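You operate a simulated robot arm through the tools that you are given. There is no shell and no other tool.

You are at the controls of a simulated robot arm. One attempt, no reset.

TASK
Fetch the blue-tab tape strip and set it on the scratched glass. Fetch the blue cable and set it on the grey case on the top of the grey bench. Open the workbench drawer, put the purple felt block in the inside of the workbench drawer and shut the drawer again. The order is free.

It is judged by the outcome, as a careful person would: the job done as asked, and still so three seconds after it is handed in. It fails if anything else is knocked over, pushed out of place, dropped, spilled or broken.

THE ROBOT
A 7-joint arm with a two-finger parallel gripper on a trunk, on a base that drives. Base frame: it is fixed to the floor where the robot stands at the start and does not move with it; the origin is under the middle of the robot, x ahead of it, y to its left, z up. Readings come in m, degrees, newtons and seconds.
Its first joint turns from -166.0 to 166.0 degrees. Places, roughly: blue cable [-1, 1.5, 0.75]; blue-tab tape strip (20x5x3 cm) [0.8, 0.1, 0.8]; grey case [-1.25, 1.75, 0.75]; inside of the workbench drawer [-0.9, -0.8, 0.7]; purple felt block (4x3x4 cm) [-0.7, 1.4, 0.5]; scratched glass (29x20x1 cm) [0.1, 2.6, 0.9]; workbench drawer [-0.8, -0.8, 0.7]. Payload 3.43 kg.
Tool frame: the origin (TCP) lies between the finger pads and is the grasp point; the fingertips stand 0.03 m ahead of it; z points along the fingers, y is the line along which they close. Largest opening 0.094 m; finger width 0.028, thickness 0.01; the body of the gripper, 0.05 by 0.096 m, starts 0.055 m behind the TCP.
Orientation is that of the tool frame in the base frame, as a unit quaternion [w, x, y, z]. With the fingers straight down and closing along the base's y, the tool's x points along the base's -x, its y along +y and its z along -z.

THE INTERFACE
- The arm moves only by the tool jog_arm. Its argument "increments" is a list of rows, each a list of 7 numbers: the opening, from 0 (shut) to 1 (fully open), then the shift along the tool's x, y, z in units of 25 mm (1.0 is 25 mm), then the turn, a rotation vector about the tool's x, y, z in units of 4 degrees (1.0 is 4 degrees). In form: [[hand, dx, dy, dz, rx, ry, rz], ...]. A call has 1 to 20 rows; each row shifts and turns the commanded pose from where the row before left it, along the tool's axes as they then stand. A call with a number of a shift or a turn outside -1 to 1 is refused whole. Rows are played at 5 a second. More than 0.05 m and 8.6 degrees between two rows, or a gripper value outside its range, and nothing of the call is played. A pose out of reach is approached as far as the arm can. The call stops where the force on the tool passes 40 N (or 10 N more than at its start, if that is more) or the arm is blocked; 0.2 s more then pass. The fingers move at their own pace (about 0.045 m/s each) and stop on an object; they squeeze with about 25 N. The grip force told is the motor's: it shows also when the fingers shut on nothing. Time passes only in rows, and 0.2 s behind the last, so rows that do not move let the fingers close. The reply holds the time, the measured pose of the TCP, the force on the tool along the base axes, the opening and the grip force, in the units named above and with some noise, with the torque about the TCP (base axes, N m) and any sound that the robot's microphone picked up.
- Cameras (640 x 400 px; columns grow to the right, rows downward): "scene" is now at [0.4232, 0.1345, 1.1357]; the picture's right is [-1.00, -0.00, 0.00], its down [-0.00, 0.62, -0.78] and it looks along [0.00, -0.78, -0.62] (base axes); focal length 214 px, centre (320, 200). "wrist" rides on the gripper at [0.076, 0.014, -0.102] in the tool frame; the picture's right is [-0.18, 0.98, 0.00], its down [-0.75, -0.14, -0.64] and it looks along [-0.63, -0.12, 0.77] (tool axes); focal length 243 px, centre (320, 200). There is no depth. A picture from a camera that has moved, and an enlarged one, comes with that camera's place and axes in the base frame and with its lens. The place of the scene camera against the robot may be out by one fixed shift of up to 0.018 m in any direction.
- snapshot(camera): a new picture of that camera. No time passes.
- raise_lower(by): slides the trunk up (or, below 0, down) by that many m; the arm and the scene camera ride with it, the base frame stays. It gives what a move gives, with no picture.
- drive_base(legs): drives the robot by 1 to 6 legs, each [ahead, left, turn to the left] in m, m and degrees, along the robot's own axes; the way and the turn of a leg run together, so that a leg with both is an arc; at most 1.5 m and 180 degrees a leg. The arm and the cameras ride along, it lands a little off, and it stops where it bumps. It gives what a move gives.
- turn_head(pan, tilt): turns the head with the scene camera to pan (to the left, within 103 degrees either way) and tilt (down, from -29 to 69), counted from straight ahead of the robot. It gives what a move gives.
- close_up(camera, box): a new picture of the part [left, top, right, bottom] of that camera's present view, enlarged. No time passes.
- close_job(): hands the job in; it is judged then, once.

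Nothing tells you exact positions but the pictures and the camera data. Unless the task says otherwise, let go and move clear before handing in.

The tools are called as name(argument=value, ...) on one line, values as JSON. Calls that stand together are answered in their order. jog_arm: Moves the arm, as the interface text tells. Its arguments: {"type":"object","properties":{"increments":{"type":"array","items":{"type":"array","items":{"type":"number"}}}},"required":["increments"]} The other tools are called the same way: raise_lower (by) slides the trunk up or down; drive_base (legs) drives the base; turn_head (pan, tilt) turns the head that bears the scene camera; snapshot (camera) takes a picture; close_up (camera, box) takes an enlarged picture of a part of a camera's view; close_job () hands the job in.

At the start:

```text
time_s: 0.0
position: [0.0368, -0.3478, 1.1123]
ee_rot: [-0.014, -0.001, 0.999, 0.045]
force: [0.0, 0.2, -0.1]
moment: [0.0, 0.02, -0.03]
opening: 0.0938
gripper_force: 0.0
trunk travel left (down, up): [-0.225, 0.265]
robot x, y, heading: [0.0008, 0.0003, -0.1]
head pan, tilt: [-90.0, 38.3]
```

scene: 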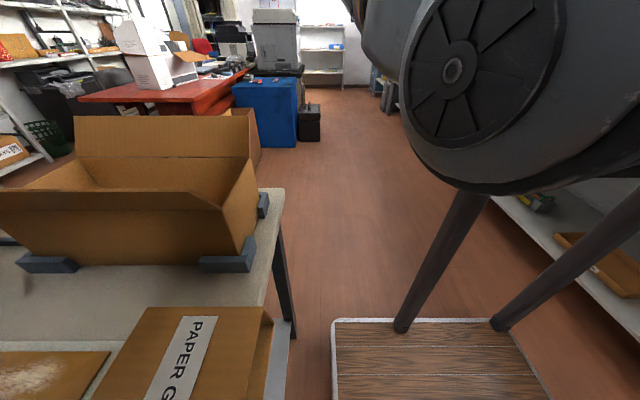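
wrist: 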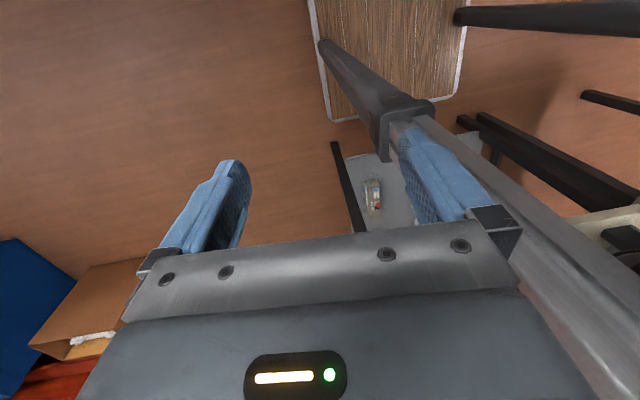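

The head looks to the right along -y, at a table with a cardboard box and a stool-like board. I'll look around first to find the objects.

turn_head(pan=0, tilt=40)

snapshot(camera="scene")

turn_head(pan=90, tilt=25)

snapshot(camera="scene")

turn_head(pan=103, tilt=40)

snapshot(camera="scene")

turn_head(pan=-103, tilt=40)

snapshot(camera="scene")

```text
time_s: 1.6
position: [0.0366, -0.3477, 1.1132]
ee_rot: [-0.016, -0.001, 0.999, 0.047]
force: [-0.5, 0.8, 0.2]
moment: [-0.02, 0.01, -0.03]
opening: 0.0939
gripper_force: 0.1
trunk travel left (down, up): [-0.225, 0.265]
robot x, y, heading: [0.0016, 0.0033, -0.1]
head pan, tilt: [0.0, 40.0]
```

```text
taken
camera scene: at [0.5082, 0.2206, 1.1332], right [0.0, -1.0, 0.0], down [-0.64, 0.0, -0.77], along [0.77, 0.0, -0.64], focal length 214 px, centre (320, 200)
```

scene: 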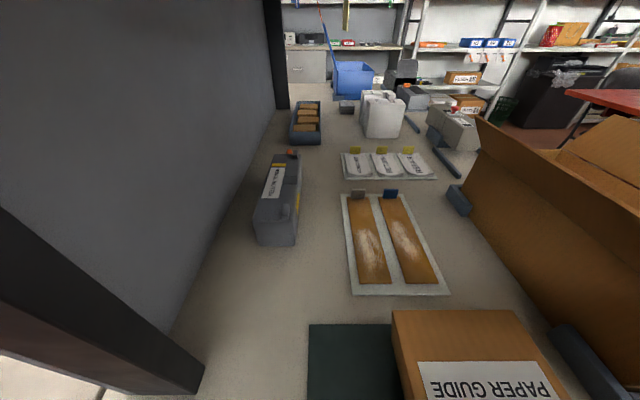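

```text
time_s: 3.3
position: [0.036, -0.348, 1.1115]
ee_rot: [-0.015, -0.002, 0.999, 0.046]
force: [0.0, -0.9, -0.1]
moment: [0.03, -0.06, 0.0]
opening: 0.0937
gripper_force: 0.1
trunk travel left (down, up): [-0.225, 0.265]
robot x, y, heading: [0.0008, 0.0046, -0.1]
head pan, tilt: [90.0, 25.0]
```

```text
taken
camera scene: at [0.4232, 0.3128, 1.1565], right [1.0, 0.0, 0.0], down [0.0, -0.42, -0.91], along [0.0, 0.91, -0.42], focal length 214 px, centre (320, 200)
```

scene: 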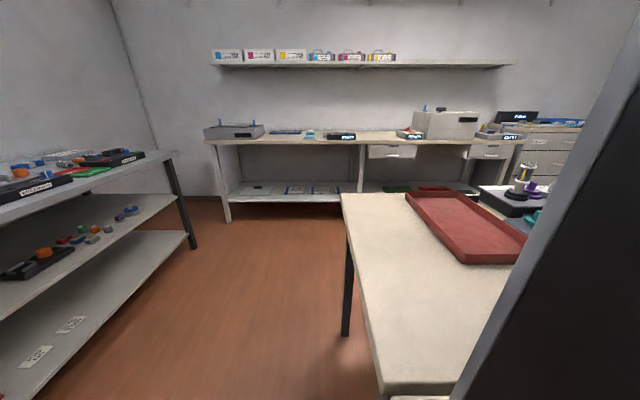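

```text
time_s: 4.1
position: [0.0367, -0.3478, 1.1122]
ee_rot: [-0.014, -0.001, 0.999, 0.046]
force: [0.5, 0.0, 0.3]
moment: [0.02, 0.0, 0.02]
opening: 0.094
gripper_force: 0.1
trunk travel left (down, up): [-0.225, 0.265]
robot x, y, heading: [-0.0008, -0.0018, -0.1]
head pan, tilt: [103.0, 40.0]
```

```text
taken
camera scene: at [0.4041, 0.3035, 1.1333], right [0.97, 0.22, 0.0], down [0.14, -0.63, -0.77], along [-0.17, 0.75, -0.64], focal length 214 px, centre (320, 200)
```

scene: 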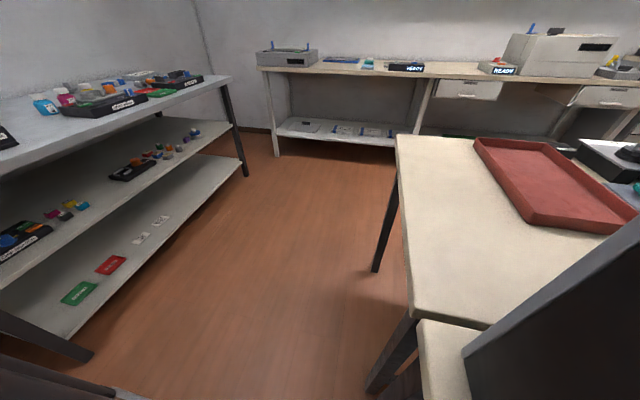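

```text
time_s: 7.1
position: [0.0367, -0.3471, 1.112]
ee_rot: [-0.015, -0.002, 0.999, 0.046]
force: [0.2, 0.3, -0.4]
moment: [0.0, 0.0, -0.01]
opening: 0.0939
gripper_force: 0.0
trunk travel left (down, up): [-0.225, 0.265]
robot x, y, heading: [0.002, -0.0038, -0.2]
head pan, tilt: [-103.0, 40.0]
```

```text
taken
camera scene: at [0.4041, 0.1378, 1.1332], right [-0.97, 0.22, 0.0], down [0.14, 0.63, -0.77], along [-0.17, -0.75, -0.64], focal length 214 px, centre (320, 200)
```

scene: 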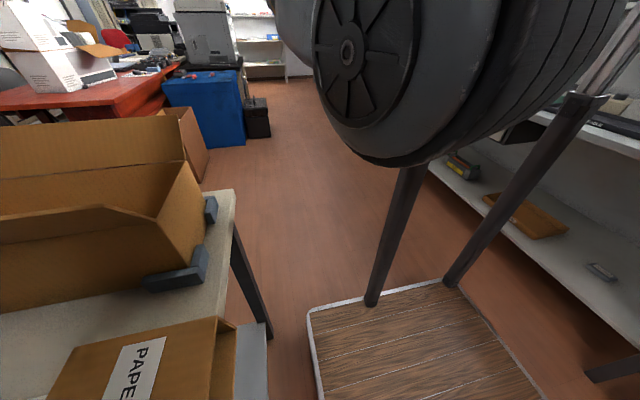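

The tape strips lie on the bench ahead, the grey rack is back-left, and the far bench with the glass is at y≈2.6. I'll take enlarged views before doing anything.

turn_head(pan=-10, tilt=60)

snapshot(camera="scene")

close_up(camera="scene", box=[260, 60, 440, 200])

turn_head(pan=103, tilt=25)

close_up(camera="scene", box=[0, 50, 260, 250])

close_up(camera="scene", box=[240, 70, 440, 200])

snapshot(camera="scene")

```text
time_s: 8.8
position: [0.0365, -0.3477, 1.1117]
ee_rot: [-0.015, 0.0, 0.999, 0.046]
force: [0.2, -0.3, 0.6]
moment: [-0.01, -0.02, 0.01]
opening: 0.0941
gripper_force: 0.1
trunk travel left (down, up): [-0.225, 0.265]
robot x, y, heading: [-0.0003, 0.0001, -0.1]
head pan, tilt: [-10.0, 60.0]
```

```text
taken
camera scene: at [0.4888, 0.209, 1.1064], right [-0.17, -0.98, 0.0], down [-0.85, 0.15, -0.5], along [0.49, -0.09, -0.87], focal length 214 px, centre (320, 200)
```

scene: 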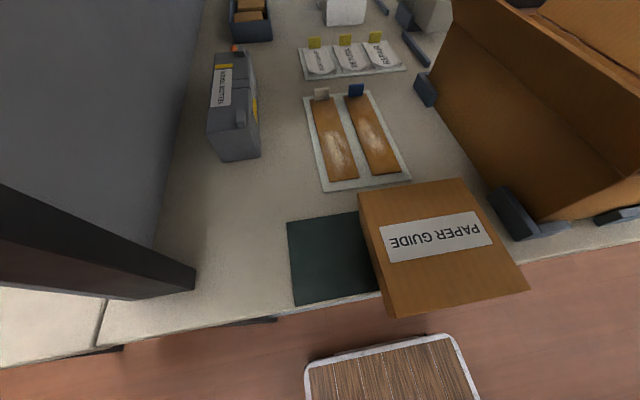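

```text
2.86 times, centred on (350, 130) of scene
camera zoom: at [0.4888, 0.209, 1.1064], right [-0.17, -0.98, 0.0], down [-0.85, 0.15, -0.5], along [0.49, -0.09, -0.87], focal length 613 px, centre (234, 400)
```

zoom: 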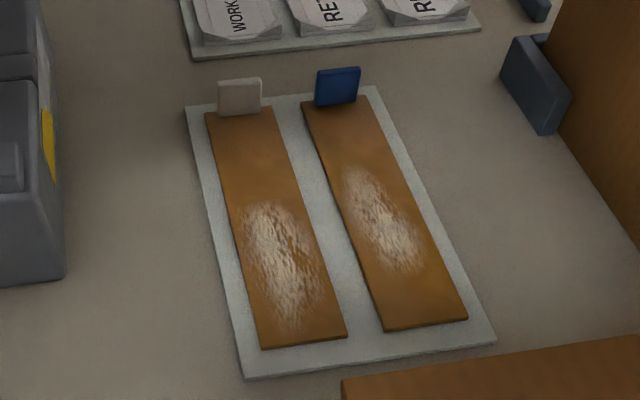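

```text
time_s: 10.7
position: [0.0368, -0.3474, 1.1122]
ee_rot: [-0.015, -0.002, 0.999, 0.045]
force: [-0.8, -0.1, 0.2]
moment: [0.01, -0.01, 0.01]
opening: 0.0941
gripper_force: 0.1
trunk travel left (down, up): [-0.225, 0.265]
robot x, y, heading: [0.0011, 0.0038, 0.1]
head pan, tilt: [103.0, 25.0]
```

```text
2.00 times, centred on (130, 150) of scene
camera zoom: at [0.4025, 0.3104, 1.1565], right [0.97, 0.22, 0.0], down [0.09, -0.41, -0.91], along [-0.2, 0.88, -0.42], focal length 429 px, centre (700, 300)
```

zoom: 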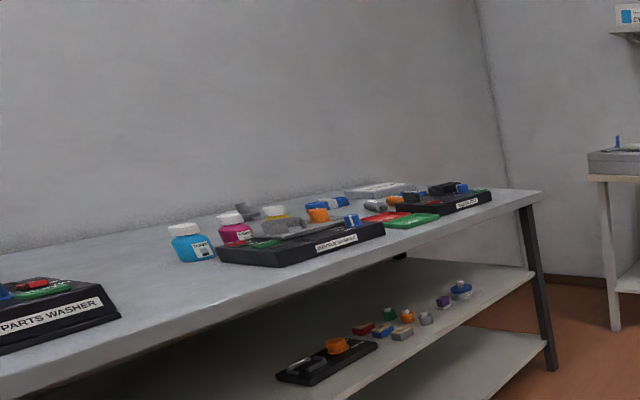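

```text
3.08 times, centred on (340, 135) of scene
camera zoom: at [0.4025, 0.3104, 1.1565], right [0.97, 0.22, 0.0], down [0.09, -0.41, -0.91], along [-0.2, 0.88, -0.42], focal length 660 px, centre (258, 400)
```

zoom: 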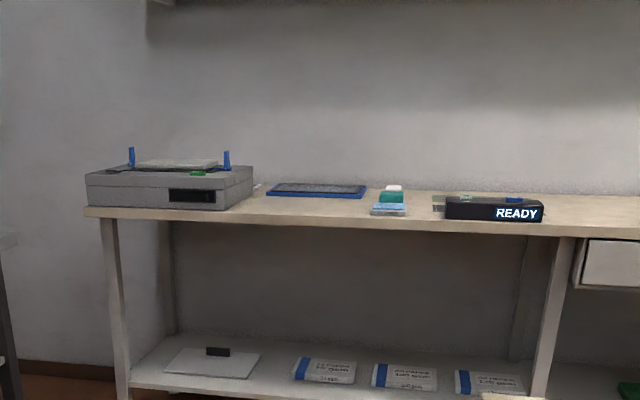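

```text
taken
camera scene: at [0.4025, 0.3104, 1.1565], right [0.97, 0.22, 0.0], down [0.09, -0.41, -0.91], along [-0.2, 0.88, -0.42], focal length 214 px, centre (320, 200)
```

scene: 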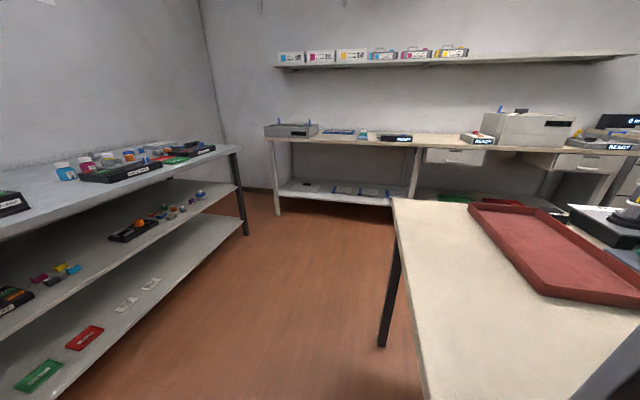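

The blue-tab strip runs along base x, roughly centred at (0.775, 0.065, 0.83), with its tab at the far end. I'll raise and level the tool, then swing it over the strip.

jog_arm(increments=[[1, 0, 0, -1, 0.66, -0.2, 0], [1, 0, 0, -1, 0.66, -0.2, 0], [1, -1, 0.5, -1, 0, 0, 0], [1, -1, 0.5, -1, 0, 0, 0], [1, -1, 0.55, 0, 0, 0, 0], [1, -1, 0.55, 0, 0, 0, 0], [1, -1, 0.55, 0, 0, 0, 0], [1, -1, 0.55, 0, 0, 0, 0], [1, -1, 0.55, 0, 0, 0, 0], [1, -1, 0.55, 0, 0, 0, 0], [1, -1, 0.55, 0, 0, 0, 0], [1, -1, 0.55, 0, 0, 0, 0]])

turn_head(pan=-20, tilt=45)

snapshot(camera="scene")

snapshot(camera="wrist")

```text
time_s: 11.4
position: [0.0578, -0.354, 1.1428]
ee_rot: [-0.026, -0.008, 0.997, 0.066]
force: [-0.8, -0.3, 0.7]
moment: [-0.02, 0.01, -0.02]
opening: 0.0939
gripper_force: 0.1
trunk travel left (down, up): [-0.225, 0.265]
robot x, y, heading: [0.0013, 0.0011, -0.1]
head pan, tilt: [103.0, 25.0]
stopped in row 3: the arm was blocked; the commanded pose is now the measured one
```

```text
time_s: 13.4
position: [0.0583, -0.3543, 1.1425]
ee_rot: [-0.025, -0.007, 0.998, 0.065]
force: [0.1, -0.8, 0.9]
moment: [0.01, -0.02, -0.02]
opening: 0.0941
gripper_force: 0.1
trunk travel left (down, up): [-0.225, 0.265]
robot x, y, heading: [0.0015, -0.0001, 0.1]
head pan, tilt: [-20.0, 45.0]
```

```text
taken
camera scene: at [0.4995, 0.193, 1.1259], right [-0.34, -0.94, 0.0], down [-0.66, 0.24, -0.71], along [0.66, -0.24, -0.71], focal length 214 px, centre (320, 200)
```

scene: 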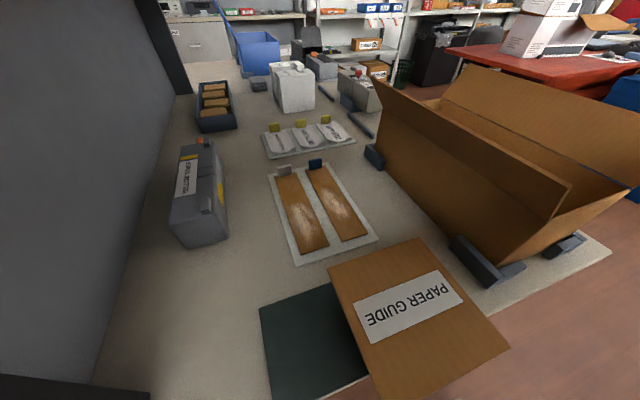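

```text
taken
camera wrist: at [-0.0125, -0.3544, 1.2493], right [0.17, 0.98, 0.12], down [0.79, -0.21, 0.58], along [0.59, -0.01, -0.81], focal length 243 px, centre (320, 200)
```

wrist: 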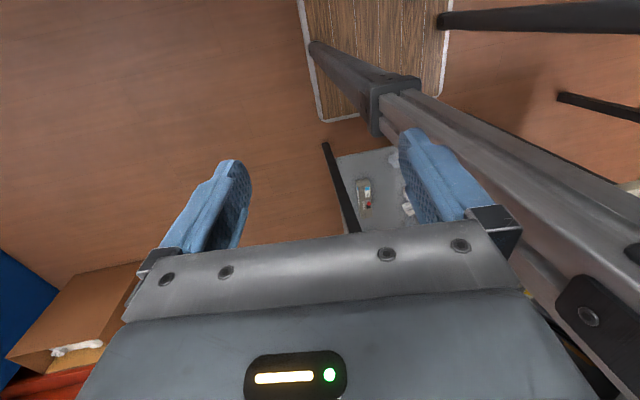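

The arm stopped early, after a small upward move. I'll look at the robot itself to see what is near the arm.

turn_head(pan=-103, tilt=10)

snapshot(camera="scene")

turn_head(pan=-103, tilt=65)

snapshot(camera="scene")

turn_head(pan=103, tilt=65)

snapshot(camera="scene")

```text
time_s: 15.0
position: [0.0569, -0.3533, 1.143]
ee_rot: [-0.026, -0.008, 0.998, 0.065]
force: [-0.5, -0.4, -1.0]
moment: [0.01, 0.01, -0.01]
opening: 0.0942
gripper_force: 0.2
trunk travel left (down, up): [-0.225, 0.265]
robot x, y, heading: [0.002, 0.0024, -0.2]
head pan, tilt: [-103.0, 10.0]
```

```text
taken
camera scene: at [0.4023, 0.1301, 1.1808], right [-0.97, 0.22, 0.0], down [0.04, 0.17, -0.98], along [-0.22, -0.96, -0.17], focal length 214 px, centre (320, 200)
```

scene: 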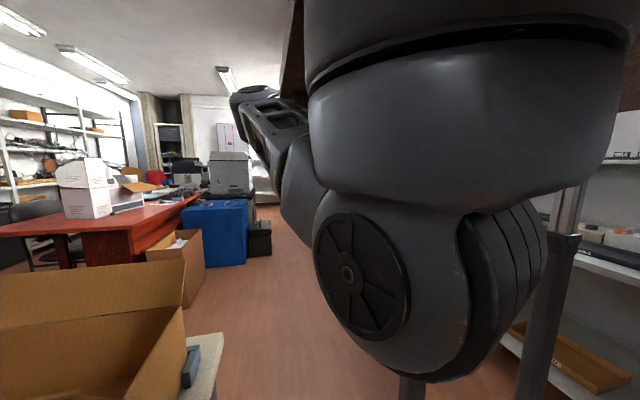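

```text
time_s: 16.3
position: [0.0581, -0.354, 1.1432]
ee_rot: [-0.026, -0.006, 0.998, 0.065]
force: [0.6, -0.3, -0.7]
moment: [0.0, 0.01, 0.03]
opening: 0.094
gripper_force: 0.0
trunk travel left (down, up): [-0.225, 0.265]
robot x, y, heading: [-0.0013, -0.001, 0.3]
head pan, tilt: [-103.0, 65.0]
```

```text
taken
camera scene: at [0.4095, 0.1616, 1.1009], right [-0.97, 0.22, 0.0], down [0.2, 0.88, -0.42], along [-0.1, -0.41, -0.91], focal length 214 px, centre (320, 200)
```

scene: 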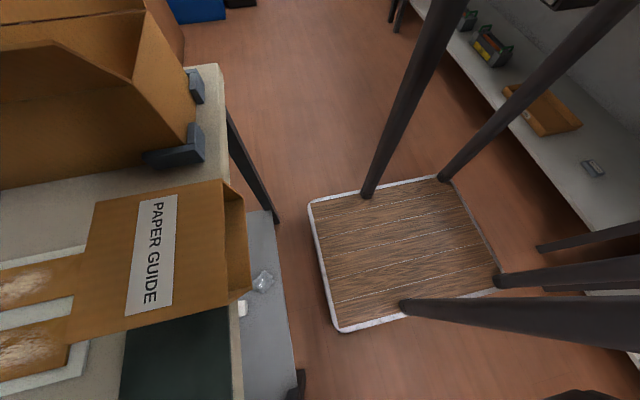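

```text
time_s: 19.3
position: [0.0569, -0.3544, 1.1421]
ee_rot: [-0.026, -0.007, 0.997, 0.066]
force: [0.2, -1.7, -0.9]
moment: [0.0, -0.03, 0.01]
opening: 0.0939
gripper_force: 0.1
trunk travel left (down, up): [-0.225, 0.265]
robot x, y, heading: [0.0014, 0.0029, 0.0]
head pan, tilt: [103.0, 65.0]
```

```text
taken
camera scene: at [0.4094, 0.2799, 1.1009], right [0.97, 0.23, 0.0], down [0.2, -0.88, -0.42], along [-0.1, 0.41, -0.91], focal length 214 px, centre (320, 200)
```

scene: 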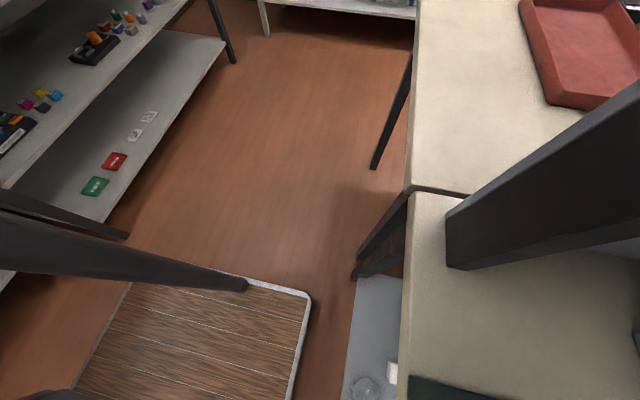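

The robot is a four-post frame with the arm hanging from overhead. The front-right post is at about (0.05, -0.27), right beside the gripper, which explains the stop. I'll move away from it first, then forward.

jog_arm(increments=[[1, -1, -0.6, 0, 0, 0, 0], [1, -1, -0.6, 0, 0, 0, 0], [1, -1, -0.6, 0, 0, 0, 0], [1, -1, -0.3, 0, 0, 0, 0], [1, -1, 0, 0, 0, 0, 0], [1, -1, 0, 0, 0, 0, 0], [1, -1, 0, 0, 0, 0, 0], [1, -1, 0, 0, 0, 0, 0]])

snapshot(camera="wrist")

```text
time_s: 21.1
position: [0.2582, -0.402, 1.1262]
ee_rot: [-0.026, -0.007, 0.997, 0.066]
force: [-0.5, 0.2, 0.3]
moment: [-0.02, -0.01, -0.01]
opening: 0.0942
gripper_force: 0.0
trunk travel left (down, up): [-0.225, 0.265]
robot x, y, heading: [0.0022, 0.0014, 0.3]
head pan, tilt: [103.0, 65.0]
```

```text
taken
camera wrist: at [0.1876, -0.4025, 1.233], right [0.17, 0.98, 0.12], down [0.79, -0.21, 0.58], along [0.59, -0.01, -0.81], focal length 243 px, centre (320, 200)
```

wrist: 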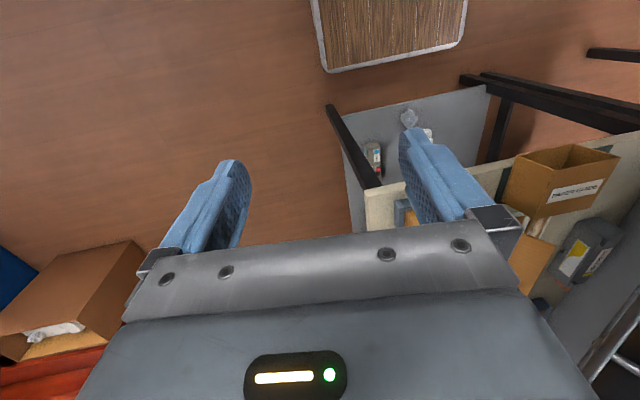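

jog_arm(increments=[[1, -1, 0, 0, 0.47, -0.19, 0.07], [1, -1, 0, 0, 0.47, -0.19, 0.07], [1, -1, 0, 0, 0.47, -0.19, 0.07], [1, -1, 0.5, 0, 0.47, -0.19, 0.06], [1, -1, 0.9, 0, 0, 0, 0], [1, -1, 0.9, 0, 0, 0, 0], [1, -1, 0.9, 0, 0, 0, 0], [1, -1, 0.9, 0, 0, 0, 0], [1, -1, 0.9, 0, 0, 0, 0], [1, -1, 0.9, 0, 0, 0, 0], [1, -1, 0.9, 0, 0, 0, 0], [1, -1, 0.9, 0, 0, 0, 0], [1, -0.5, 1, 0, 0, 0, 0], [1, -0.5, 1, 0, 0, 0, 0], [1, -0.5, 1, 0, 0, 0, 0], [1, -0.5, 1, 0, 0, 0, 0]])

snapshot(camera="wrist")

turn_head(pan=-20, tilt=35)

snapshot(camera="scene")

```text
time_s: 24.7
position: [0.6078, -0.1344, 1.1142]
ee_rot: [-0.008, 0.025, 1.0, 0.002]
force: [-0.3, -0.8, -0.3]
moment: [0.01, -0.06, 0.02]
opening: 0.0942
gripper_force: 0.1
trunk travel left (down, up): [-0.225, 0.265]
robot x, y, heading: [0.0039, -0.0071, -1.0]
head pan, tilt: [103.0, 65.0]
stopped in row 16: the arm was blocked; the commanded pose is now the measured one
```

```text
taken
camera wrist: at [0.5347, -0.1162, 1.2173], right [0.23, 0.97, 0.0], down [0.76, -0.18, 0.63], along [0.61, -0.15, -0.78], focal length 243 px, centre (320, 200)
```

wrist: 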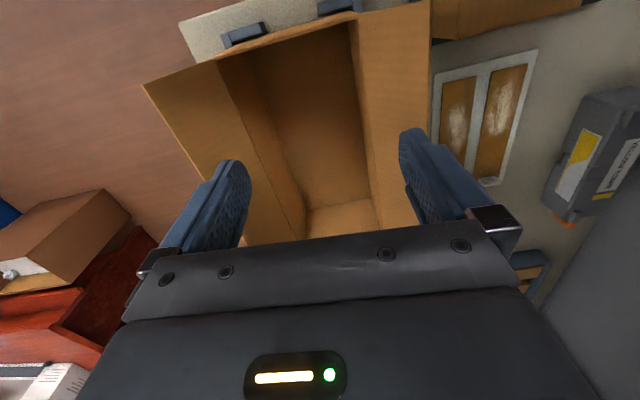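

```text
time_s: 26.7
position: [0.6081, -0.134, 1.115]
ee_rot: [-0.007, 0.028, 1.0, 0.002]
force: [-0.6, -0.3, -0.4]
moment: [0.0, 0.03, 0.01]
opening: 0.094
gripper_force: 0.0
trunk travel left (down, up): [-0.225, 0.265]
robot x, y, heading: [0.0045, -0.0042, -0.5]
head pan, tilt: [-20.0, 35.0]
```

```text
taken
camera scene: at [0.5177, 0.2188, 1.1364], right [0.13, -0.99, 0.0], down [-0.61, -0.08, -0.79], along [0.78, 0.1, -0.61], focal length 214 px, centre (320, 200)
```

scene: 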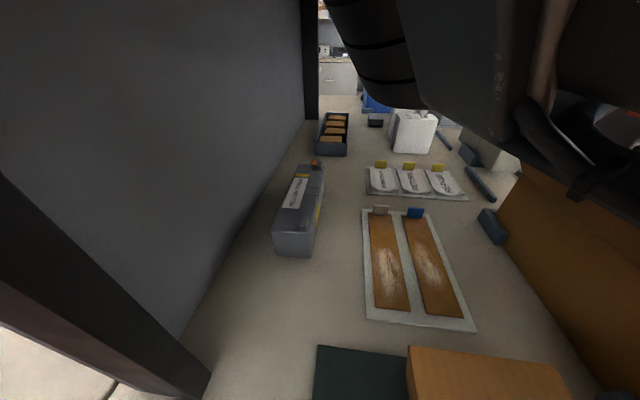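

The scene camera's reading shows its head has been pushed, so the arm is touching the head on the robot's left-front. I'll back off, then turn the base left so the strip lies to the robot's right, clear of the head.

jog_arm(increments=[[1, 0.4, -1, 0, 0, 0, 0], [1, 0.4, -1, 0, 0, 0, 0], [1, 0.4, -1, 0, 0, 0, 0], [1, 0.2, -1, 0, 0, 0, 0], [1, 0, -1, 0, 0, 0, 0]])

snapshot(camera="scene")

```text
time_s: 27.9
position: [0.5703, -0.2525, 1.1194]
ee_rot: [-0.003, 0.021, 1.0, 0.002]
force: [0.8, 1.0, 0.4]
moment: [-0.01, 0.01, 0.01]
opening: 0.0939
gripper_force: 0.2
trunk travel left (down, up): [-0.225, 0.265]
robot x, y, heading: [0.0097, -0.0064, -0.7]
head pan, tilt: [-20.0, 35.0]
```

```text
taken
camera scene: at [0.5152, 0.179, 1.142], right [-0.35, -0.94, 0.0], down [-0.54, 0.2, -0.82], along [0.77, -0.29, -0.57], focal length 214 px, centre (320, 200)
```

scene: 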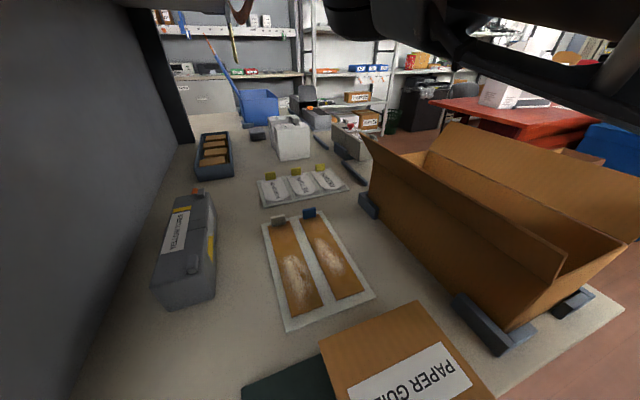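

drive_base(legs=[[0, 0, 30]])

turn_head(pan=-40, tilt=40)

snapshot(camera="scene")

snapshot(camera="wrist")

```text
time_s: 28.8
position: [0.5765, -0.2281, 1.1155]
ee_rot: [-0.009, 0.005, 1.0, 0.002]
force: [-0.1, -0.3, 0.1]
moment: [-0.01, -0.02, 0.01]
opening: 0.0937
gripper_force: 0.0
trunk travel left (down, up): [-0.225, 0.265]
robot x, y, heading: [0.0069, -0.0077, 2.4]
head pan, tilt: [-20.0, 35.0]
stopped in leg 1: the robot was blocked; the commanded pose is now the measured one
```

```text
time_s: 29.6
position: [0.5765, -0.2276, 1.1144]
ee_rot: [-0.008, 0.005, 1.0, 0.003]
force: [0.0, -0.5, 0.1]
moment: [0.01, 0.0, 0.02]
opening: 0.0941
gripper_force: 0.3
trunk travel left (down, up): [-0.225, 0.265]
robot x, y, heading: [0.0106, -0.0065, 2.3]
head pan, tilt: [-40.0, 40.0]
```

```text
taken
camera scene: at [0.4877, 0.1795, 1.1329], right [-0.61, -0.79, 0.0], down [-0.51, 0.39, -0.77], along [0.61, -0.47, -0.64], focal length 214 px, centre (320, 200)
```

scene: 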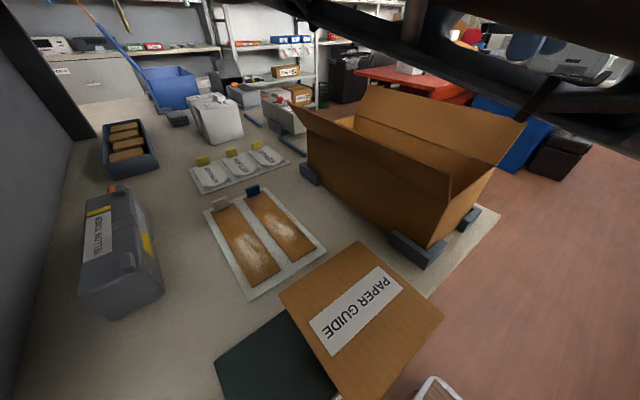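

```text
taken
camera wrist: at [0.5033, -0.2133, 1.2183], right [0.19, 0.98, 0.0], down [0.76, -0.15, 0.63], along [0.62, -0.12, -0.78], focal length 243 px, centre (320, 200)
```

wrist: 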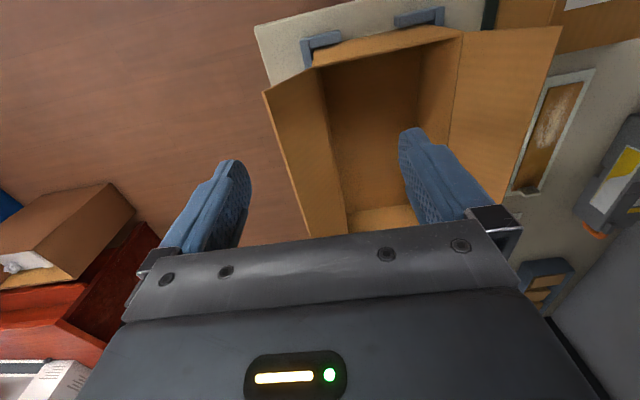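

turn_head(pan=-90, tilt=69)

snapshot(camera="scene")

turn_head(pan=80, tilt=-20)

snapshot(camera="scene")

turn_head(pan=-60, tilt=-20)

snapshot(camera="scene")

```text
time_s: 30.8
position: [0.5772, -0.2278, 1.1153]
ee_rot: [-0.008, 0.005, 1.0, 0.003]
force: [0.3, 0.3, -0.3]
moment: [0.03, -0.02, 0.03]
opening: 0.0938
gripper_force: 0.1
trunk travel left (down, up): [-0.225, 0.265]
robot x, y, heading: [0.0049, -0.004, 2.3]
head pan, tilt: [-90.0, 68.8]
```

```text
taken
camera scene: at [0.4227, 0.1754, 1.0968], right [-1.0, -0.04, 0.0], down [-0.04, 0.93, -0.36], along [0.01, -0.36, -0.93], focal length 214 px, centre (320, 200)
```

scene: 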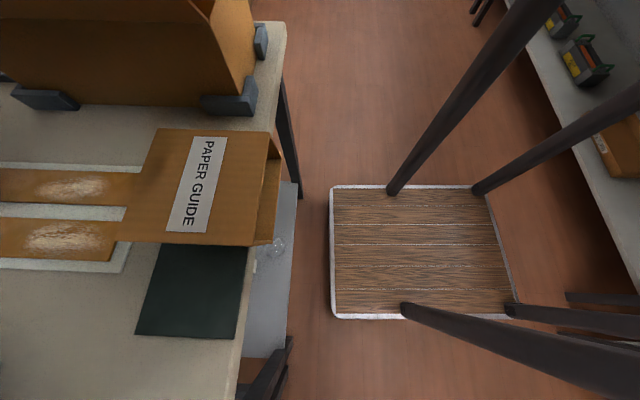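

```text
time_s: 33.4
position: [0.5786, -0.228, 1.1155]
ee_rot: [-0.008, 0.004, 1.0, 0.002]
force: [-0.3, 0.6, -0.3]
moment: [-0.02, 0.02, 0.02]
opening: 0.094
gripper_force: 0.1
trunk travel left (down, up): [-0.225, 0.265]
robot x, y, heading: [0.0075, -0.0067, 2.6]
head pan, tilt: [80.0, -20.0]
```

```text
taken
camera scene: at [0.4307, 0.3064, 1.2261], right [0.99, -0.13, 0.0], down [0.04, 0.34, -0.94], along [0.12, 0.93, 0.34], focal length 214 px, centre (320, 200)
```

scene: 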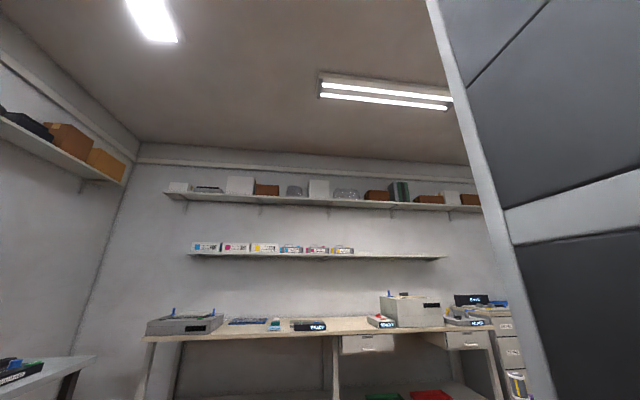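

```text
time_s: 35.6
position: [0.5785, -0.2289, 1.1153]
ee_rot: [-0.008, 0.004, 1.0, 0.002]
force: [0.2, 0.8, -0.8]
moment: [-0.03, -0.01, 0.0]
opening: 0.0939
gripper_force: 0.0
trunk travel left (down, up): [-0.225, 0.265]
robot x, y, heading: [0.0012, -0.0069, 2.2]
head pan, tilt: [-60.0, -20.0]
```

```text
taken
camera scene: at [0.4615, 0.1669, 1.2259], right [-0.84, -0.54, 0.0], down [0.18, -0.29, -0.94], along [0.5, -0.79, 0.34], focal length 214 px, centre (320, 200)
```

scene: 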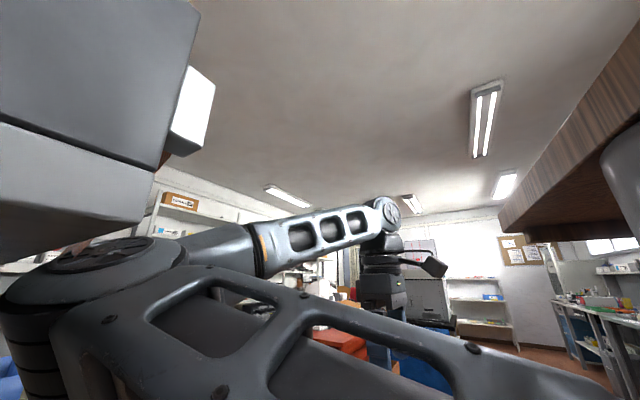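

turn_head(pan=-20, tilt=-25)

snapshot(camera="scene")

turn_head(pan=-20, tilt=5)

snapshot(camera="scene")

turn_head(pan=-103, tilt=-25)

snapshot(camera="scene")

```text
time_s: 36.7
position: [0.5782, -0.2272, 1.115]
ee_rot: [-0.008, 0.004, 1.0, 0.003]
force: [0.7, 1.1, -0.7]
moment: [0.0, 0.03, -0.02]
opening: 0.0939
gripper_force: 0.0
trunk travel left (down, up): [-0.225, 0.265]
robot x, y, heading: [0.0058, -0.0024, 2.3]
head pan, tilt: [-20.0, -25.0]
```

```text
taken
camera scene: at [0.4885, 0.2095, 1.2323], right [-0.3, -0.95, 0.0], down [0.4, -0.13, -0.91], along [0.86, -0.28, 0.42], focal length 214 px, centre (320, 200)
```

scene: 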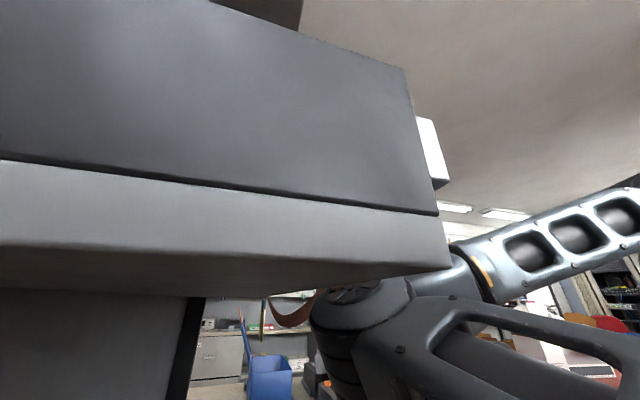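

```text
time_s: 37.6
position: [0.5784, -0.2284, 1.1151]
ee_rot: [-0.007, 0.003, 1.0, 0.002]
force: [-0.9, 0.3, -0.1]
moment: [0.02, 0.01, -0.02]
opening: 0.094
gripper_force: 0.0
trunk travel left (down, up): [-0.225, 0.265]
robot x, y, heading: [0.0078, -0.0051, 2.4]
head pan, tilt: [-20.0, 5.0]
```

```text
taken
camera scene: at [0.5083, 0.2034, 1.1887], right [-0.3, -0.95, 0.0], down [-0.08, 0.03, -1.0], along [0.95, -0.3, -0.09], focal length 214 px, centre (320, 200)
```

scene: 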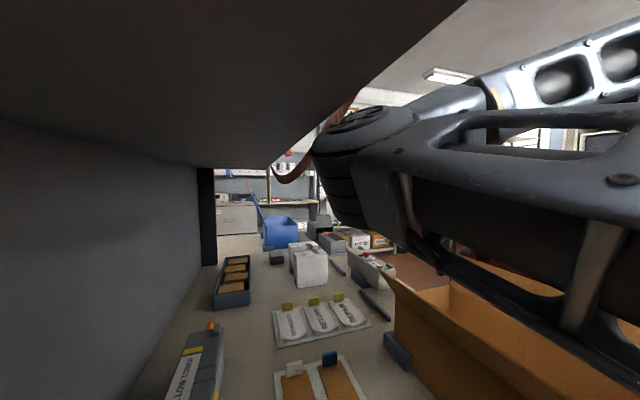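

```text
time_s: 39.2
position: [0.5777, -0.228, 1.1153]
ee_rot: [-0.008, 0.004, 1.0, 0.003]
force: [-0.1, -0.2, -0.4]
moment: [0.02, -0.01, 0.0]
opening: 0.0942
gripper_force: 0.0
trunk travel left (down, up): [-0.225, 0.265]
robot x, y, heading: [0.0037, -0.0105, 2.2]
head pan, tilt: [-103.0, -25.0]
```

```text
taken
camera scene: at [0.4079, 0.1613, 1.2323], right [-0.98, 0.18, 0.0], down [-0.08, -0.41, -0.91], along [-0.17, -0.89, 0.42], focal length 214 px, centre (320, 200)
```

scene: 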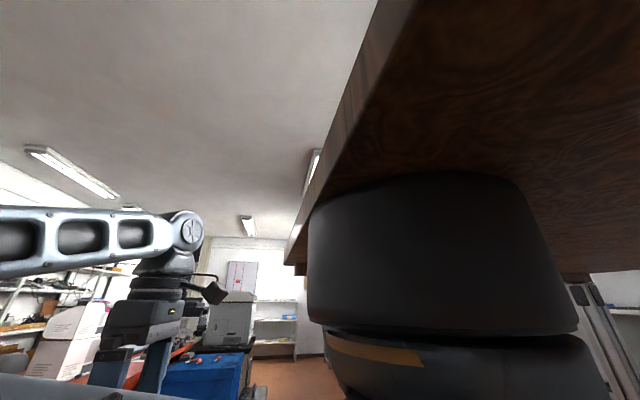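

There is a machine overhang above the bench (y > 0.14, x > 0.55, z > 1.24), and the elbow is jammed near it. I'll back the base off to the right-rear and turn left. The strip then lies to the robot's front-right, with the elbow outside the overhang and away from the head.

turn_head(pan=-60, tilt=20)

drive_base(legs=[[-0.18, 0, 0]])

snapshot(camera="scene")

```text
time_s: 40.3
position: [0.5789, -0.228, 1.1152]
ee_rot: [-0.008, 0.005, 1.0, 0.003]
force: [-1.0, 0.4, 0.7]
moment: [0.0, -0.02, -0.03]
opening: 0.0939
gripper_force: 0.1
trunk travel left (down, up): [-0.225, 0.265]
robot x, y, heading: [0.0043, -0.0057, 2.1]
head pan, tilt: [-60.0, 20.0]
```

```text
time_s: 41.8
position: [0.3953, -0.2346, 1.115]
ee_rot: [-0.008, 0.006, 1.0, 0.002]
force: [0.4, 0.4, -0.9]
moment: [-0.01, 0.02, 0.03]
opening: 0.0938
gripper_force: 0.2
trunk travel left (down, up): [-0.225, 0.265]
robot x, y, heading: [-0.1753, -0.0118, 2.1]
head pan, tilt: [-60.0, 20.0]
```

```text
taken
camera scene: at [0.2886, 0.1456, 1.1646], right [-0.84, -0.54, 0.0], down [-0.18, 0.29, -0.94], along [0.5, -0.79, -0.34], focal length 214 px, centre (320, 200)
```

scene: 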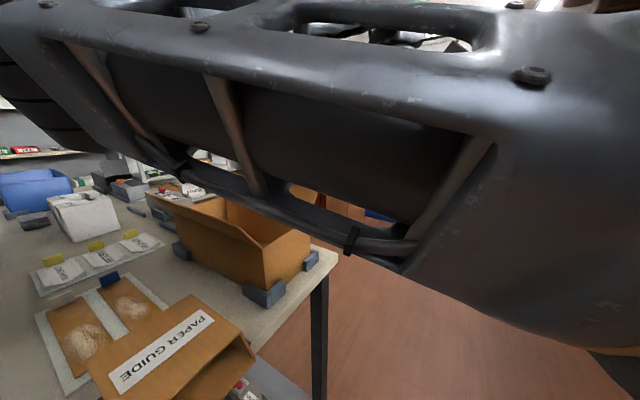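

drive_base(legs=[[0, -0.28, 0], [0, 0, 26]])

turn_head(pan=-25, tilt=25)

snapshot(camera="scene")

snapshot(camera="wrist")

```text
time_s: 45.1
position: [0.4471, -0.2384, 1.1147]
ee_rot: [-0.006, -0.221, 0.975, 0.0]
force: [0.0, 0.2, 0.4]
moment: [0.03, 0.0, 0.02]
opening: 0.0942
gripper_force: 0.1
trunk travel left (down, up): [-0.225, 0.265]
robot x, y, heading: [-0.1643, -0.2921, 28.6]
head pan, tilt: [-60.0, 20.0]
```

```text
time_s: 46.1
position: [0.4467, -0.2391, 1.1156]
ee_rot: [-0.007, -0.221, 0.975, 0.0]
force: [0.3, 1.1, -0.8]
moment: [0.0, 0.02, 0.04]
opening: 0.0941
gripper_force: 0.0
trunk travel left (down, up): [-0.225, 0.265]
robot x, y, heading: [-0.1669, -0.2884, 28.6]
head pan, tilt: [-25.0, 25.0]
```

```text
taken
camera scene: at [0.1976, 0.1096, 1.1565], right [0.06, -1.0, 0.0], down [-0.42, -0.03, -0.91], along [0.9, 0.05, -0.42], focal length 214 px, centre (320, 200)
```

scene: 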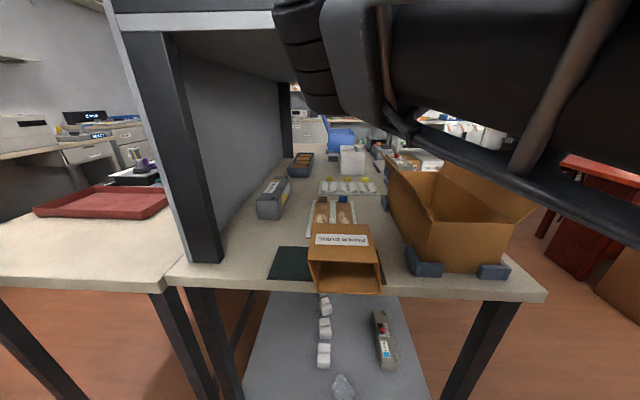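

```text
taken
camera wrist: at [0.3731, -0.2587, 1.219], right [-0.26, 0.97, 0.0], down [0.75, 0.2, 0.63], along [0.61, 0.16, -0.78], focal length 243 px, centre (320, 200)
```

wrist: 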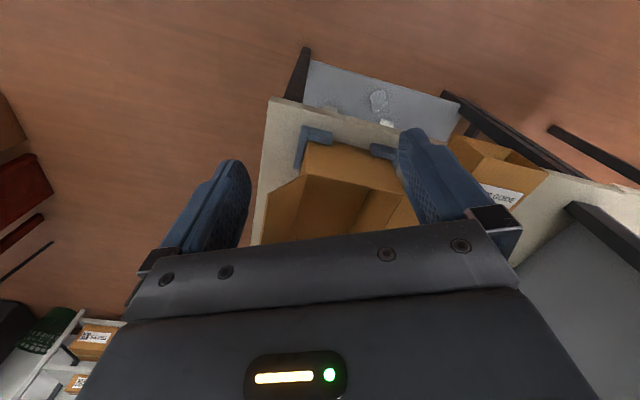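

The view is clear now: the strip's tray sits behind the open "paper guide" box. I'll move the gripper toward the strip in stages.

jog_arm(increments=[[1, -1, 0.31, 0, 0, 0, 0], [1, -1, 0.31, 0, 0, 0, 0], [1, -1, 0.31, 0, 0, 0, 0], [1, -1, 0.31, 0, 0, 0, 0], [1, -1, 0.31, 0, 0, 0, 0], [1, -1, 0.31, 0, 0, 0, 0], [1, -1, 0.31, 0, 0, 0, 0], [1, -1, 0.31, 0, 0, 0, 0]])

snapshot(camera="scene")

snapshot(camera="wrist")

```text
time_s: 47.9
position: [0.6007, -0.0967, 1.1123]
ee_rot: [-0.007, -0.221, 0.975, 0.0]
force: [0.2, -0.3, 0.1]
moment: [0.02, 0.0, 0.0]
opening: 0.0938
gripper_force: 0.1
trunk travel left (down, up): [-0.225, 0.265]
robot x, y, heading: [-0.1623, -0.2942, 28.7]
head pan, tilt: [-25.0, 25.0]
```

```text
taken
camera scene: at [0.1976, 0.1096, 1.1565], right [0.06, -1.0, 0.0], down [-0.42, -0.03, -0.91], along [0.9, 0.05, -0.42], focal length 214 px, centre (320, 200)
```

scene: 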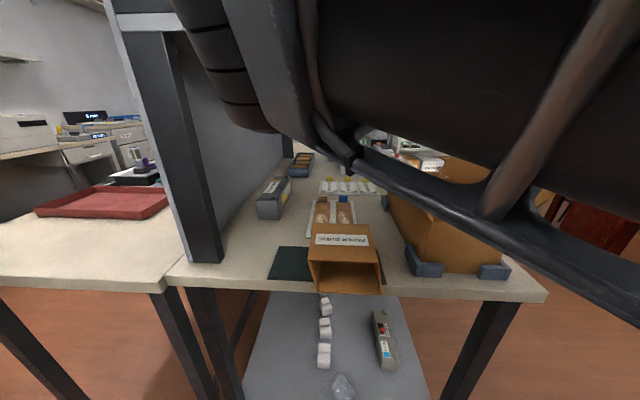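

```text
taken
camera wrist: at [0.5267, -0.1161, 1.216], right [-0.26, 0.97, 0.0], down [0.75, 0.2, 0.63], along [0.61, 0.16, -0.78], focal length 243 px, centre (320, 200)
```

wrist: 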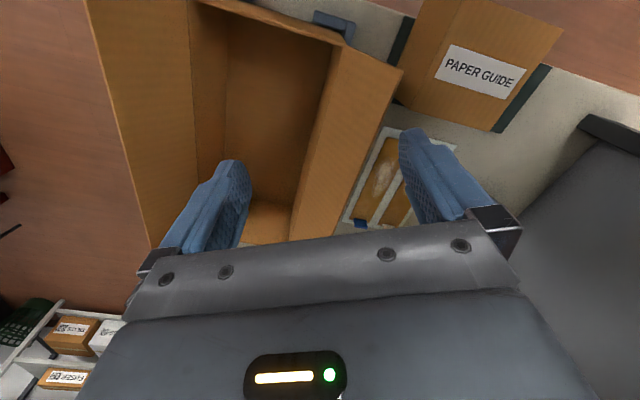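

jog_arm(increments=[[1, -1, 0.32, 1, 0, 0, 0], [1, -1, 0.32, 1, 0, 0, 0], [1, -1, 0.32, 1, 0, 0, 0], [1, -1, 0.32, 0, 0, 0, 0], [1, -1, 0.32, 0, 0, 0, 0], [1, -1, 0.32, 0, 0, 0, 0]])

snapshot(camera="scene")

snapshot(camera="wrist")

```text
time_s: 49.3
position: [0.7136, 0.0123, 1.037]
ee_rot: [-0.007, -0.222, 0.975, 0.0]
force: [0.8, -0.4, 0.3]
moment: [-0.02, 0.01, -0.02]
opening: 0.0937
gripper_force: 0.0
trunk travel left (down, up): [-0.225, 0.265]
robot x, y, heading: [-0.1637, -0.2915, 28.5]
head pan, tilt: [-25.0, 25.0]
```

```text
taken
camera scene: at [0.1975, 0.1097, 1.1565], right [0.06, -1.0, 0.0], down [-0.42, -0.03, -0.91], along [0.9, 0.06, -0.42], focal length 214 px, centre (320, 200)
```

scene: 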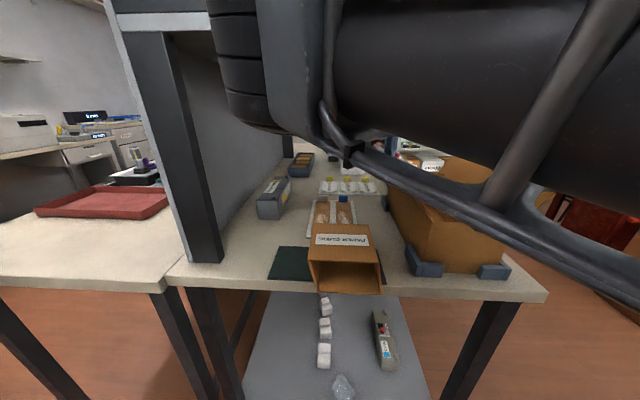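

```text
taken
camera wrist: at [0.6401, -0.0071, 1.1398], right [-0.26, 0.97, 0.0], down [0.75, 0.2, 0.63], along [0.61, 0.16, -0.78], focal length 243 px, centre (320, 200)
```

wrist: 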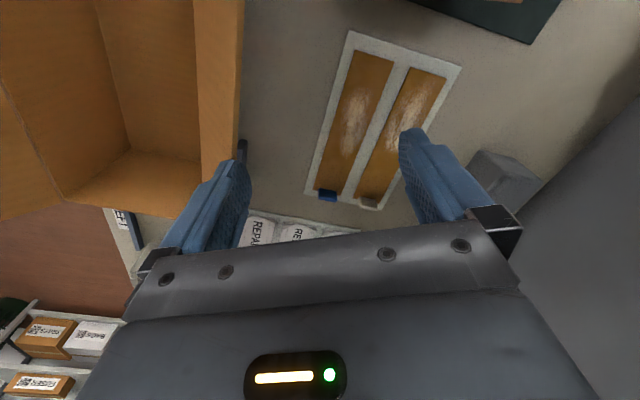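

jog_arm(increments=[[1, 0, 0, 0, 0, 0, 0.8], [1, 0, 0, 0, 0, 0, 0.8], [1, 0, 0, 0, 0, 0, 0.8], [1, 0, 0, 0, 0, 0, 0.8], [1, 0, 0, 0, 0, 0, 0.8], [1, 0, 0, 0, 0, 0, 0.8], [1, 0, 0, 0, 0, 0, 0.8], [1, 0, 0, 0, 0, 0, 0.8], [1, -0.72, 0.73, 0, 0, 0, 0], [1, -0.72, 0.73, 0, 0, 0, 0], [1, -0.72, 0.73, 0, 0, 0, 0], [1, 0, 0, 1, 0, 0, 0], [1, 0, 0, 1, 0, 0, 0]])

snapshot(camera="scene")

snapshot(camera="wrist")

```text
time_s: 52.1
position: [0.768, 0.0701, 0.9878]
ee_rot: [-0.005, -0.002, 1.0, -0.003]
force: [1.2, 0.6, -0.6]
moment: [-0.05, 0.01, 0.03]
opening: 0.0938
gripper_force: 0.1
trunk travel left (down, up): [-0.225, 0.265]
robot x, y, heading: [-0.1624, -0.2918, 28.7]
head pan, tilt: [-25.0, 25.0]
```

```text
taken
camera scene: at [0.1999, 0.1122, 1.1578], right [0.06, -1.0, 0.0], down [-0.42, -0.03, -0.91], along [0.9, 0.06, -0.42], focal length 214 px, centre (320, 200)
```

scene: 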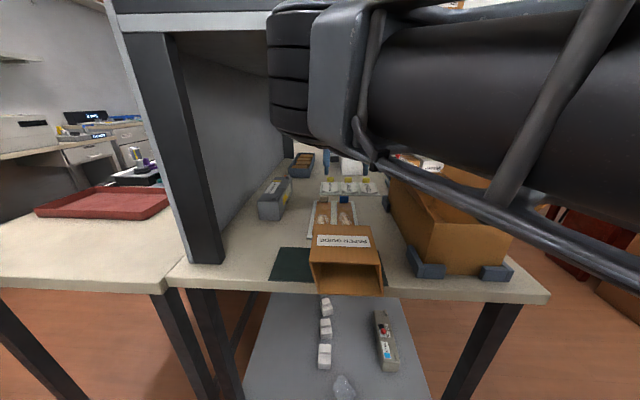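

```text
taken
camera wrist: at [0.6935, 0.0849, 1.0906], right [0.18, 0.98, -0.01], down [0.76, -0.14, 0.63], along [0.62, -0.12, -0.77], focal length 243 px, centre (320, 200)
```

wrist: 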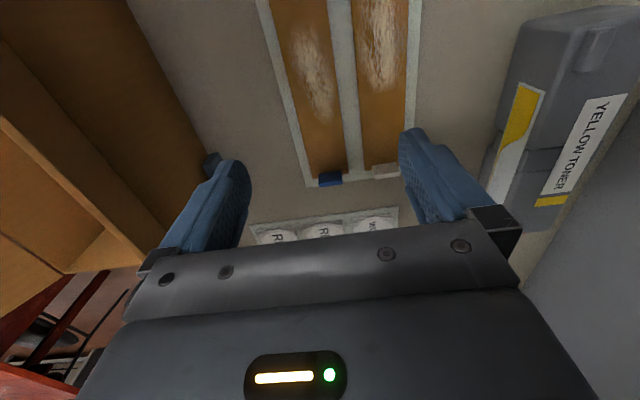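

The strip is 5 cm wide, centred at y≈0.065, with its top at z≈0.82 and the second strip only about 27 mm away. I'll narrow the fingers to 64 mm so they fit the gap, and come down partway.

jog_arm(increments=[[0.68, 0, -0.22, 0, 0, 0, 0], [0.68, 0, 0, 1, 0, -0.14, 0], [0.68, 0, 0, 1, 0, 0, 0], [0.68, 0, 0, 1, 0, 0, 0], [0.68, 0, 0, 0.8, 0, 0, 0], [0.68, 0, 0, 0, 0, 0, 0]])

snapshot(camera="wrist")

```text
time_s: 53.5
position: [0.7647, 0.0611, 0.8901]
ee_rot: [-0.003, -0.001, 1.0, -0.001]
force: [-0.5, -0.1, 0.0]
moment: [-0.02, 0.0, 0.02]
opening: 0.0639
gripper_force: 0.1
trunk travel left (down, up): [-0.225, 0.265]
robot x, y, heading: [-0.1631, -0.2919, 28.4]
head pan, tilt: [-25.0, 25.0]
```

```text
taken
camera wrist: at [0.6898, 0.075, 0.9925], right [0.18, 0.98, 0.0], down [0.76, -0.14, 0.64], along [0.63, -0.12, -0.77], focal length 243 px, centre (320, 200)
```

wrist: 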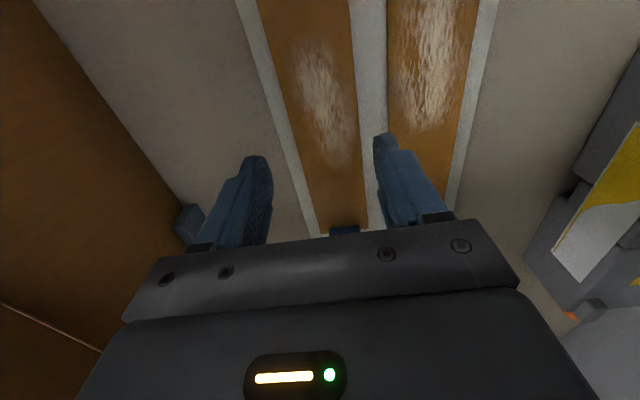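

jog_arm(increments=[[0.68, 0, 0.1, 0.6, 0, 0, 0], [0.68, 0, 0, 0.6, 0, 0, 0], [0.68, 0, 0, 0, 0, 0, 0]])

snapshot(camera="wrist")

```text
time_s: 54.3
position: [0.7653, 0.0628, 0.8607]
ee_rot: [-0.003, 0.0, 1.0, -0.001]
force: [-0.9, 0.6, -0.5]
moment: [0.01, -0.03, -0.02]
opening: 0.064
gripper_force: 0.1
trunk travel left (down, up): [-0.225, 0.265]
robot x, y, heading: [-0.1619, -0.2895, 28.3]
head pan, tilt: [-25.0, 25.0]
```

```text
taken
camera wrist: at [0.69, 0.0777, 0.9627], right [0.18, 0.98, 0.0], down [0.76, -0.14, 0.64], along [0.63, -0.12, -0.77], focal length 243 px, centre (320, 200)
```

wrist: 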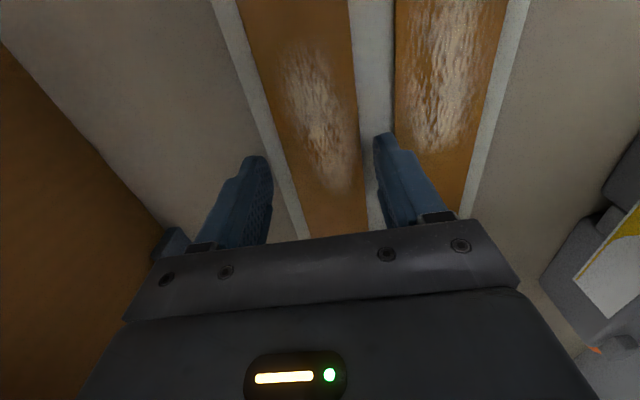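

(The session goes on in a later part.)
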